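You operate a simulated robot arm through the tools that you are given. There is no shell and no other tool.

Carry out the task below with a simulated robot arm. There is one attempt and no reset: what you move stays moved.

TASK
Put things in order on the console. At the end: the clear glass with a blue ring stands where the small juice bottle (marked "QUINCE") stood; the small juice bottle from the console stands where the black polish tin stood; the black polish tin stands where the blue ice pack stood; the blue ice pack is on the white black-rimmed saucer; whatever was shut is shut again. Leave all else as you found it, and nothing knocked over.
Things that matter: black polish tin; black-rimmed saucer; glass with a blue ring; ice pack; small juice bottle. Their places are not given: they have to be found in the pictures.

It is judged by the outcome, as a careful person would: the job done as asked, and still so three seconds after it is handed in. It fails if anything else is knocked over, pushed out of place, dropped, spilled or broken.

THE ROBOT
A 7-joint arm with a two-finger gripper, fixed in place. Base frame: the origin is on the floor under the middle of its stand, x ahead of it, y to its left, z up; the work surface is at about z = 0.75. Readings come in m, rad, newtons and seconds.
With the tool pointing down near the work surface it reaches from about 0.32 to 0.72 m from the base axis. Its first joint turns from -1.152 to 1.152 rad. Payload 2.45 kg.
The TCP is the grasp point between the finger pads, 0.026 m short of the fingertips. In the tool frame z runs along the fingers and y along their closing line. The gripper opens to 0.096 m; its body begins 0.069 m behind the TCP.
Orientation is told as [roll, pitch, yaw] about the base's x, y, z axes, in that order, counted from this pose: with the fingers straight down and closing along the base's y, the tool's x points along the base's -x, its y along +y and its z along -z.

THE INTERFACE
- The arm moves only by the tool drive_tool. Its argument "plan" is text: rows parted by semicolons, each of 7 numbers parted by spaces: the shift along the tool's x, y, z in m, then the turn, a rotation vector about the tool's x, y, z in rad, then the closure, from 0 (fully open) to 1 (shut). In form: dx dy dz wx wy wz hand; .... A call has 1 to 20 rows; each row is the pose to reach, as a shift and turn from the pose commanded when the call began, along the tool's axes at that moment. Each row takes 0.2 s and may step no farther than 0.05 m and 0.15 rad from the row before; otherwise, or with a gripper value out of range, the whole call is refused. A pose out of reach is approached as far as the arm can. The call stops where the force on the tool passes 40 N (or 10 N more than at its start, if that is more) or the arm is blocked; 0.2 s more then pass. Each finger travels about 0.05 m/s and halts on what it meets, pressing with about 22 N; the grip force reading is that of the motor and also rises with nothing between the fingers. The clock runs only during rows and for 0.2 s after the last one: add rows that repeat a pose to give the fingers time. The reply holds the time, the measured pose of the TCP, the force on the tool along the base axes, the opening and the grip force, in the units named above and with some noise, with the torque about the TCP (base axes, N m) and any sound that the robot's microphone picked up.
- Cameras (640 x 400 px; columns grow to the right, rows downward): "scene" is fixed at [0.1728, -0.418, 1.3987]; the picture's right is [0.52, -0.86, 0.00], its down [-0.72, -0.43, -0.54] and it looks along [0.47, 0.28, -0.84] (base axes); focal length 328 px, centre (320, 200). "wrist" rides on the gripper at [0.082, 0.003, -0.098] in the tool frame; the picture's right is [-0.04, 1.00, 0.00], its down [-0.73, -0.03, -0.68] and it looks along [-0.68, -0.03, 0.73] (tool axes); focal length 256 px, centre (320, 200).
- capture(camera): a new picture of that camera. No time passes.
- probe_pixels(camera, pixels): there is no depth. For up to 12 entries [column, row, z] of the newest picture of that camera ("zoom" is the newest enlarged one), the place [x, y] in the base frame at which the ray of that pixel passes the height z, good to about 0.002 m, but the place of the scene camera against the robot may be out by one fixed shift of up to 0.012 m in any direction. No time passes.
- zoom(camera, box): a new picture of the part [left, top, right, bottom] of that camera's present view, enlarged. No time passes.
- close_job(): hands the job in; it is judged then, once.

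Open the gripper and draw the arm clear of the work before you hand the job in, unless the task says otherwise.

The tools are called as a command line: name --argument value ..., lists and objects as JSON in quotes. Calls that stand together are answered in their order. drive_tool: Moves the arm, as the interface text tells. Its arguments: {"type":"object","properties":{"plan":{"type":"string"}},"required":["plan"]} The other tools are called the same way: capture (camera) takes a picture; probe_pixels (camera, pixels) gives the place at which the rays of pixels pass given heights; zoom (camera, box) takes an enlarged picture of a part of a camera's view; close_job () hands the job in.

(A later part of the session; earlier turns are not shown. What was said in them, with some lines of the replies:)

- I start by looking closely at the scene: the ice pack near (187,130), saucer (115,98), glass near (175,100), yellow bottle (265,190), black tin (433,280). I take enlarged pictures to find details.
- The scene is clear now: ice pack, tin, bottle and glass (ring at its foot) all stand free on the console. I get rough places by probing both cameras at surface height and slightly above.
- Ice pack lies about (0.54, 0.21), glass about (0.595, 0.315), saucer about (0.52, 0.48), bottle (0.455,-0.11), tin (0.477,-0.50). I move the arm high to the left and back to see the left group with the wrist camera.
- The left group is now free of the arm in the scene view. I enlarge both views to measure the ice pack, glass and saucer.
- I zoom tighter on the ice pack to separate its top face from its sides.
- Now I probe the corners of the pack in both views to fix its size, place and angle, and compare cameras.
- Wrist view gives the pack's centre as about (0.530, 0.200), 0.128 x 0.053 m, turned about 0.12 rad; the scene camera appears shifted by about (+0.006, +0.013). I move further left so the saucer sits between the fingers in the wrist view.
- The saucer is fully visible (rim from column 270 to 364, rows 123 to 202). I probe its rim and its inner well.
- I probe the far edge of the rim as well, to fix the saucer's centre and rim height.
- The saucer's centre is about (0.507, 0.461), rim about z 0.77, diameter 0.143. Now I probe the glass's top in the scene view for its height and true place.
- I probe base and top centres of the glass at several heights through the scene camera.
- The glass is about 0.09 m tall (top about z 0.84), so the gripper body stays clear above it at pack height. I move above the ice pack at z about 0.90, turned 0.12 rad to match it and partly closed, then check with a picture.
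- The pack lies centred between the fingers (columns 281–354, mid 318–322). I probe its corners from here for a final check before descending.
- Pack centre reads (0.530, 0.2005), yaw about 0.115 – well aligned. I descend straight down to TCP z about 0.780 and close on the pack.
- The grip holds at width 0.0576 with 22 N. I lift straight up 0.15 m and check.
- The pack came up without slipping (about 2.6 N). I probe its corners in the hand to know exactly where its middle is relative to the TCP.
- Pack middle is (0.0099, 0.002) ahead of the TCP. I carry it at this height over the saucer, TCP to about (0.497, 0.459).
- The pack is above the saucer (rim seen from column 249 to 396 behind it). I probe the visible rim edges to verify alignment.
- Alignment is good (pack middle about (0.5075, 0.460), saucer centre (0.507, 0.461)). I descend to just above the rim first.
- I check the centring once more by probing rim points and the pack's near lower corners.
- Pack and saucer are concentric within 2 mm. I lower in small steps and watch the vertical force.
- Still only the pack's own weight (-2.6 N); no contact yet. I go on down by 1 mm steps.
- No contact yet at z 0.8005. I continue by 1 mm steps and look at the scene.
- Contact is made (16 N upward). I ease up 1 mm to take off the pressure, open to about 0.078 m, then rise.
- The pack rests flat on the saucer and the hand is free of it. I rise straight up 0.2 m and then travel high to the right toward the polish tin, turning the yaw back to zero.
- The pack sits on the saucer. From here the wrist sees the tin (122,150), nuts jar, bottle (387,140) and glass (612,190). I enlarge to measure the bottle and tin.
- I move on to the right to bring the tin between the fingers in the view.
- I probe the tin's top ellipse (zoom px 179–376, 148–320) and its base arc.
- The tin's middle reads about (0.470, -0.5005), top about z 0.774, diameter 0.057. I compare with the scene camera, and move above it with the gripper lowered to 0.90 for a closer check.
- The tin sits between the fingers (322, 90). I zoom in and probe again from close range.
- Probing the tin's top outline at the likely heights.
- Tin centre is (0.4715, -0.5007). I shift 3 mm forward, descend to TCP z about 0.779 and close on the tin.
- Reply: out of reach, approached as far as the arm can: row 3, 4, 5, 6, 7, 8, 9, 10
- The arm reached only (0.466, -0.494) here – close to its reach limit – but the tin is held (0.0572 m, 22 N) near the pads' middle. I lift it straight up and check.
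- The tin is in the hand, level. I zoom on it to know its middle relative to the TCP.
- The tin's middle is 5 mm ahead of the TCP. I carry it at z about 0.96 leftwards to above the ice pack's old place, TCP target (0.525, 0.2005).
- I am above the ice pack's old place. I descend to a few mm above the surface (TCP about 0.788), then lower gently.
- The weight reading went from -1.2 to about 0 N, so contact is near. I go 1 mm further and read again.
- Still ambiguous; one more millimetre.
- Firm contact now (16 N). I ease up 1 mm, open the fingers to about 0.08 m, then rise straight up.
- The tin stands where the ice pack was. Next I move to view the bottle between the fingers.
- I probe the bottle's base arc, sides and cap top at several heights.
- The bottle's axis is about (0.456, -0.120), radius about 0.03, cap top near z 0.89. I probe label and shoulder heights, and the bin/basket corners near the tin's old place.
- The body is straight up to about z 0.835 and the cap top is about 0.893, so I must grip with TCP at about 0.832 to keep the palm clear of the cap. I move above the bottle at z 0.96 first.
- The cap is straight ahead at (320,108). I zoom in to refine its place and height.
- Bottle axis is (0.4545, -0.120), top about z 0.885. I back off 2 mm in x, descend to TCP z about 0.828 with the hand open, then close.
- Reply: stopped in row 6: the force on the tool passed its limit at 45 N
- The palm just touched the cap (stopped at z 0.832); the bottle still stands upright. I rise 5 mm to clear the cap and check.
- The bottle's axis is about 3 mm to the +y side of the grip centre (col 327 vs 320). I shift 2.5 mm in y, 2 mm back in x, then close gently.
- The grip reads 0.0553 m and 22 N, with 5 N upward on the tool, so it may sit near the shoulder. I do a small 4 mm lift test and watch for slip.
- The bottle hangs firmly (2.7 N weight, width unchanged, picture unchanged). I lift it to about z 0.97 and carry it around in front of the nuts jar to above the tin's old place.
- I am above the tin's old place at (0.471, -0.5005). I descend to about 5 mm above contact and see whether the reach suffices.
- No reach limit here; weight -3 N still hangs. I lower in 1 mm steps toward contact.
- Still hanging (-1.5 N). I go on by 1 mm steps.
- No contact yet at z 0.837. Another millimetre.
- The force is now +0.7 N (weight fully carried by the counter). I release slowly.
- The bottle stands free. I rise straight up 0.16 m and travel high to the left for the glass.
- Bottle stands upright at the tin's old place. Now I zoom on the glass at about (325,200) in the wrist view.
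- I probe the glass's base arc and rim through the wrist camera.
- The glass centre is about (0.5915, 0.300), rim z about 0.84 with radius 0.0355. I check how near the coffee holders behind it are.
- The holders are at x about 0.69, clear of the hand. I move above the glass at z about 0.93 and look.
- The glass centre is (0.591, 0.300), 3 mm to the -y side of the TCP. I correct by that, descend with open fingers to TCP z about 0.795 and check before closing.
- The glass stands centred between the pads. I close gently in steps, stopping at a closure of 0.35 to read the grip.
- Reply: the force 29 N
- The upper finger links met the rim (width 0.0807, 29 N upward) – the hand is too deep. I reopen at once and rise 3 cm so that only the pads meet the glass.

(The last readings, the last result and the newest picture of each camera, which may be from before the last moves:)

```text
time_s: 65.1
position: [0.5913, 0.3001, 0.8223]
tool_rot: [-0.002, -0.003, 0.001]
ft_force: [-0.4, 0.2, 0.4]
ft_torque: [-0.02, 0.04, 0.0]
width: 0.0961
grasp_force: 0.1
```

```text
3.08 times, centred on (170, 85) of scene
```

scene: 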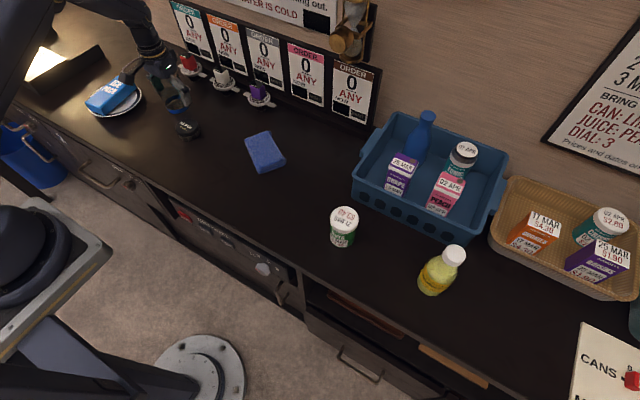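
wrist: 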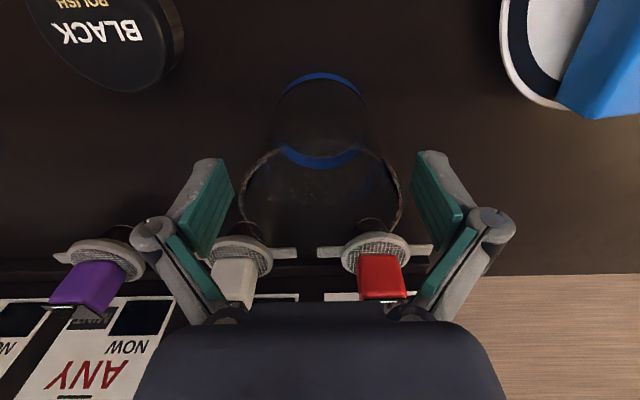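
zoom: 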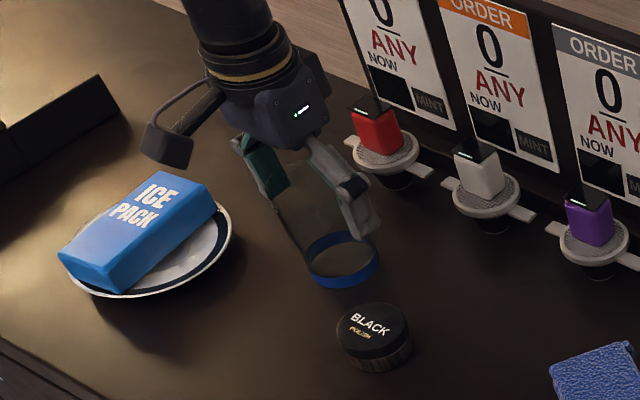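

The glass still stands, centred (rim columns 240–402). With the TCP at 0.822 the pads face its upper wall; I close gently again.

drive_tool --plan "0 0 0 0 0 0 0.1; 0 0 0 0 0 0 0.18; 0 0 0 0 0 0 0.22; 0 0 0 0 0 0 0.26; 0 0 0 0 0 0 0.3; 0 0 0 0 0 0 0.32; 0 0 0 0 0 0 0.32"

capture --camera "wrist"

```text
time_s: 66.7
position: [0.59, 0.2995, 0.824]
tool_rot: [-0.001, -0.006, 0.0]
ft_force: [0.2, 0.2, 2.4]
ft_torque: [-0.02, 0.06, 0.01]
width: 0.0692
grasp_force: 22.0
```

```text
taken
```

wrist: 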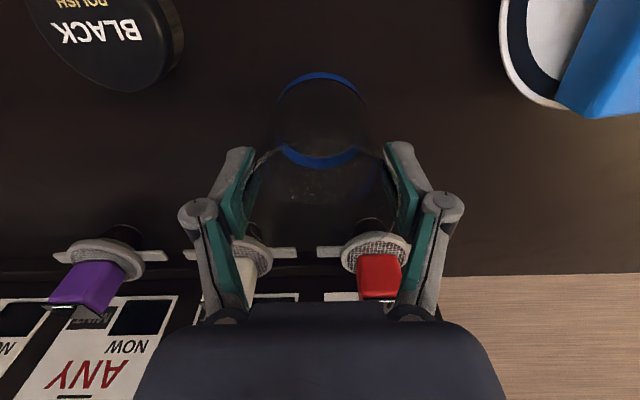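

Pads hold the glass at 0.0692 m with 22 N. I lift 5 mm as a test.

drive_tool --plan "0 0 -0.001 0 0 0 0.45; 0 0 -0.002 0 0 0 0.45; 0 0 -0.003 0 0 0 0.45; 0 0 -0.005 0 0 0 0.45; 0 0 -0.005 0 0 0 0.45"

capture --camera "wrist"

```text
time_s: 67.9
position: [0.5907, 0.2999, 0.8298]
tool_rot: [-0.001, -0.003, 0.0]
ft_force: [0.3, -0.4, -2.4]
ft_torque: [-0.02, -0.02, 0.01]
width: 0.0693
grasp_force: 22.1
```

```text
taken
```

wrist: 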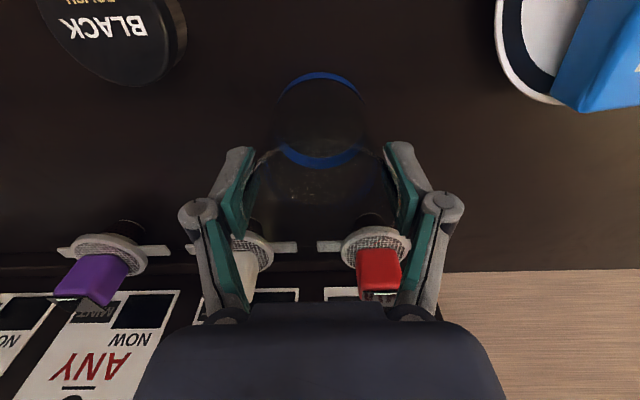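

The glass hangs (2.4 N). I lift it to z about 0.96 and carry it to above the bottle's old place (0.4535, -0.1195).

drive_tool --plan "0 0 -0.02 0 0 0 0.45; 0 0 -0.05 0 0 0 0.45; 0 0 -0.09 0 0 0 0.45; 0 0 -0.13 0 0 0 0.45; 0.0137 -0.0419 -0.13 0 0 0 0.45; 0.0274 -0.0839 -0.13 0 0 0 0.45; 0.0411 -0.1258 -0.13 0 0 0 0.45; 0.0548 -0.1677 -0.13 0 0 0 0.45; 0.0685 -0.2097 -0.13 0 0 0 0.45; 0.0822 -0.2516 -0.13 0 0 0 0.45; 0.0959 -0.2935 -0.13 0 0 0 0.45; 0.1096 -0.3354 -0.13 0 0 0 0.45; 0.1233 -0.3774 -0.13 0 0 0 0.45; 0.137 -0.4193 -0.13 0 0 0 0.45; 0.137 -0.4193 -0.13 0 0 0 0.45"

capture --camera "wrist"

capture --camera "scene"

```text
time_s: 71.1
position: [0.4545, -0.121, 0.9597]
tool_rot: [0.0, -0.004, -0.001]
ft_force: [-0.1, -0.3, -1.8]
ft_torque: [-0.01, -0.01, -0.03]
width: 0.069
grasp_force: 21.5
```

```text
taken
```

wrist: 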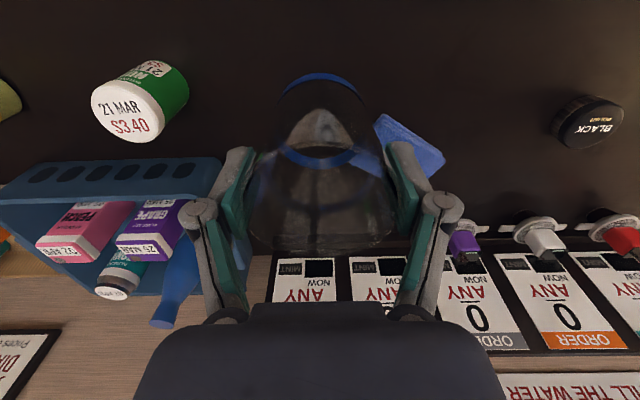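

```text
taken
```

scene: 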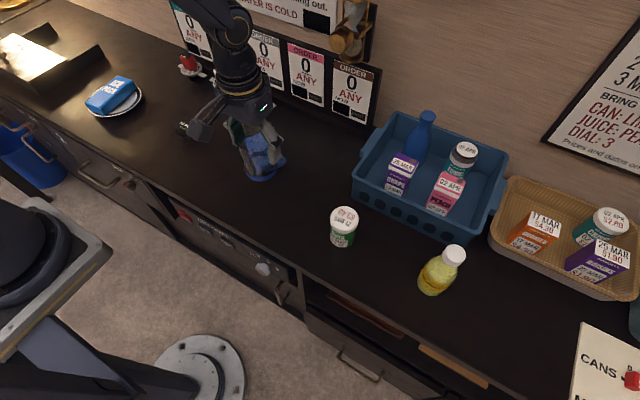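

I am above the bottle's old place at (0.4545, -0.121). I descend to about 6 mm above contact.

drive_tool --plan "0 0 0.04 0 0 0 0.45; 0 0 0.08 0 0 0 0.45; 0 0 0.11 0 0 0 0.45; 0 0 0.125 0 0 0 0.45; 0 0 0.13 0 0 0 0.45; 0 0 0.132 0 0 0 0.45; 0 0 0.132 0 0 0 0.45"

zoom --camera "scene" --box '[200, 100, 320, 230]'

```text
time_s: 72.7
position: [0.4544, -0.1197, 0.8256]
tool_rot: [0.002, -0.003, 0.0]
ft_force: [0.8, -0.2, -1.7]
ft_torque: [0.01, 0.0, -0.02]
width: 0.0693
grasp_force: 22.4
```

```text
3.08 times, centred on (260, 165) of scene
```

zoom: 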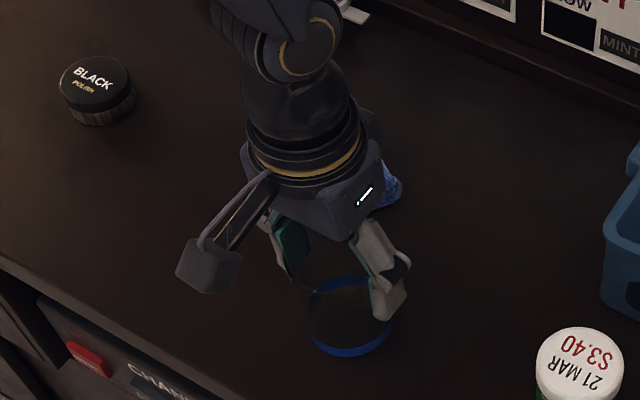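

Still hanging (-1.7 N) at 0.8256, with the base nearly on the counter. I lower 1 mm at a time.

drive_tool --plan "0 0 0.0005 0 0 0 0.45; 0 0 0.001 0 0 0 0.45; 0 0 0.0015 0 0 0 0.45; 0 0 0.0015 0 0 0 0.45"

```text
time_s: 73.7
position: [0.454, -0.118, 0.8252]
tool_rot: [-0.001, -0.002, 0.0]
ft_force: [0.4, 0.0, -2.6]
ft_torque: [-0.02, 0.02, 0.01]
width: 0.0692
grasp_force: 22.2
```

No contact yet; I lower another 1.5 mm.

drive_tool --plan "0 0 0.0005 0 0 0 0.45; 0 0 0.001 0 0 0 0.45; 0 0 0.0015 0 0 0 0.45; 0 0 0.0015 0 0 0 0.45"

```text
time_s: 74.7
position: [0.4547, -0.12, 0.8228]
tool_rot: [0.0, -0.005, -0.001]
ft_force: [-0.5, -0.5, -2.4]
ft_torque: [-0.02, 0.01, 0.03]
width: 0.0693
grasp_force: 21.9
```

Still hanging at z 0.8228. I lower by 1 mm more.

drive_tool --plan "0 0 0.0005 0 0 0 0.45; 0 0 0.001 0 0 0 0.45; 0 0 0.001 0 0 0 0.45"

```text
time_s: 75.5
position: [0.4533, -0.12, 0.8236]
tool_rot: [-0.001, -0.004, -0.001]
ft_force: [-0.8, 0.2, -0.3]
ft_torque: [-0.04, 0.01, 0.0]
width: 0.0694
grasp_force: 21.9
```

The reading changed to -0.3 N, so the base is touching. I add half a millimetre to confirm.

drive_tool --plan "0 0 0.0003 0 0 0 0.45; 0 0 0.0005 0 0 0 0.45; 0 0 0.0005 0 0 0 0.45"

```text
time_s: 76.3
position: [0.454, -0.1207, 0.8234]
tool_rot: [-0.002, -0.005, 0.001]
ft_force: [-3.0, 0.2, 9.4]
ft_torque: [0.0, 0.03, 0.0]
width: 0.0693
grasp_force: 22.0
```

Contact confirmed (9 N). I ease up half a millimetre, release slowly, then rise straight up.

drive_tool --plan "0 0 -0.0005 0 0 0 0.45; 0 0 -0.0005 0 0 0 0.25; 0 0 -0.0005 0 0 0 0.2; 0 0 -0.0005 0 0 0 0.1; 0 0 -0.0005 0 0 0 0; 0 0 -0.0005 0 0 0 0; 0 0 -0.0005 0 0 0 0"

capture --camera "wrist"

```text
time_s: 77.9
position: [0.455, -0.1191, 0.8245]
tool_rot: [-0.001, -0.003, -0.001]
ft_force: [-0.9, 0.1, 1.0]
ft_torque: [0.02, -0.03, -0.01]
width: 0.0958
grasp_force: 0.1
```

```text
taken
```

wrist: 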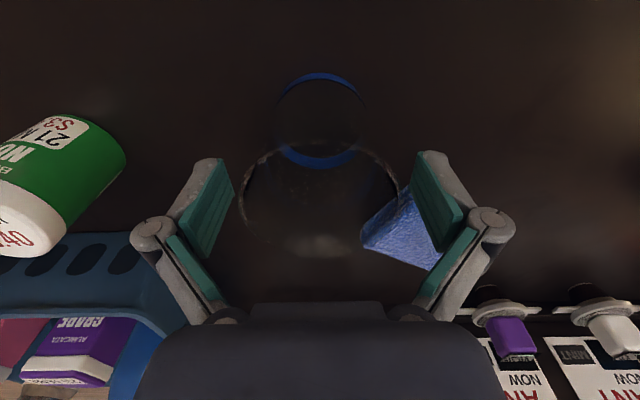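

The glass stands free between the open fingers. I rise straight up 0.18 m and draw the arm back clear of the work.

drive_tool --plan "0 0 -0.02 0 0 0 0; 0 0 -0.06 0 0 0 0; 0 0 -0.1 0 0 0 0; 0 0 -0.14 0 0 0 0; 0 0 -0.18 0 0 0 0; 0.03 0.03 -0.18 0 0 0 0; 0.06 0.06 -0.18 0 0 0 0; 0.09 0.09 -0.18 0 0 0 0; 0.09 0.12 -0.18 0 0 0 0; 0.09 0.16 -0.18 0 0 0 0; 0.09 0.16 -0.18 0 0 0 0"

capture --camera "scene"

capture --camera "wrist"

```text
time_s: 80.3
position: [0.3641, 0.0404, 1.0031]
tool_rot: [-0.001, -0.002, 0.0]
ft_force: [-0.2, 0.3, 0.1]
ft_torque: [-0.01, -0.01, 0.0]
width: 0.0959
grasp_force: 0.0
```

```text
taken
```

scene: 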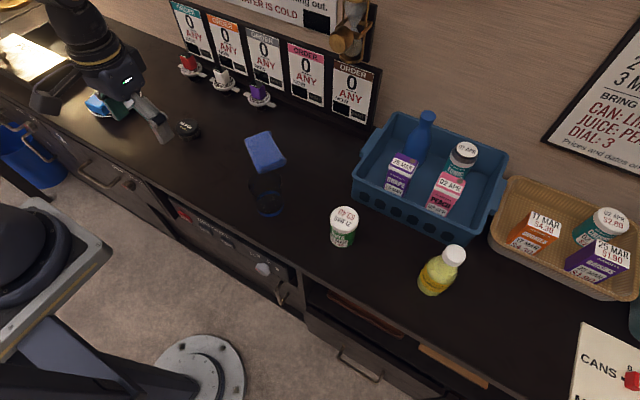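

```text
taken
```

wrist: 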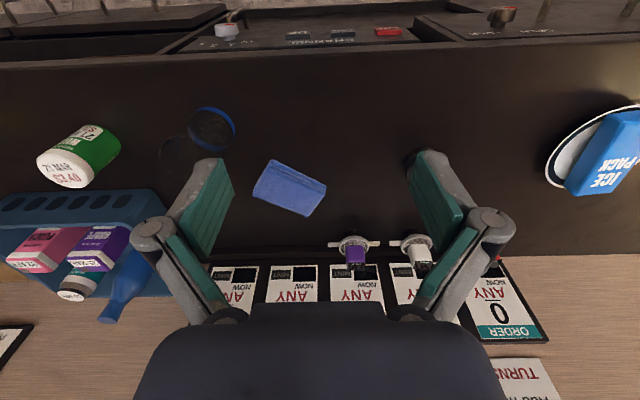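

All items look placed. I compare with the start by zooming on the sponge, glass, saucer and bottle.

zoom --camera "scene" --box '[60, 40, 300, 190]'

zoom --camera "scene" --box '[220, 140, 460, 290]'

zoom --camera "scene" --box '[340, 220, 640, 400]'

```text
2.67 times, centred on (180, 115) of scene
```

zoom: 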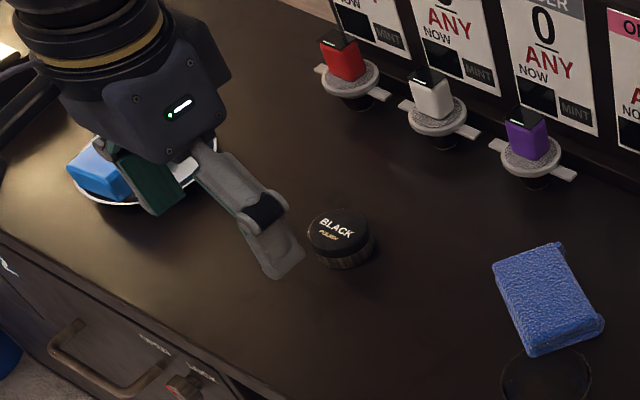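

```text
2.67 times, centred on (340, 215) of scene
```

zoom: 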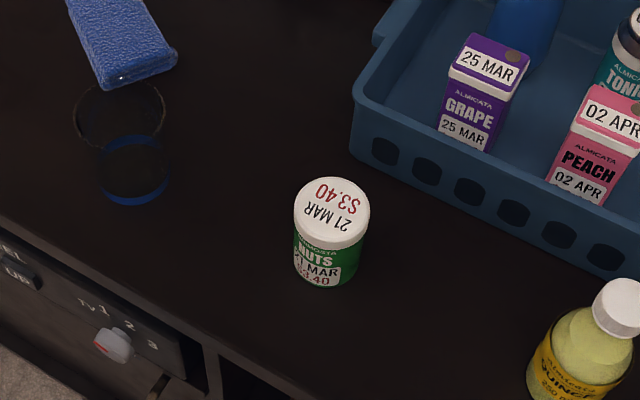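

```text
2.13 times, centred on (490, 310) of scene
```

zoom: 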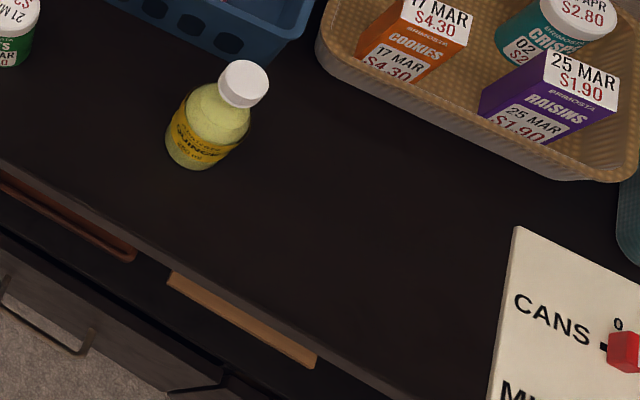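

Everything is in order. The glass stands at the bottle's old place, the bottle at the tin's and the tin at the ice pack's, and the pack lies on the saucer. The sponge and other items haven't moved and nothing was opened. The hand is open and clear, so I hand the job in.

close_job

```text
The job is handed in.
```

The job is done and handed in. I compared the final pictures with the ones from the start.

- **Glass with the blue ring:** it stands upright where the juice bottle stood.
- **Juice bottle:** it stands upright where the black polish tin stood.
- **Black polish tin:** it stands where the middle of the ice pack was.
- **Ice pack:** it lies flat and centred on the black-rimmed saucer.

By the arm's readings, each item is within a few millimetres of its target. I opened nothing, so there was nothing to shut again. The sponge, nuts jar, bin, basket and coffee holders look unmoved.

The hand met things harder than planned twice. The palm touched the bottle's cap, and the upper finger links pressed on the glass rim at about 29 N. Both items stayed upright and showed no damage in the pictures.
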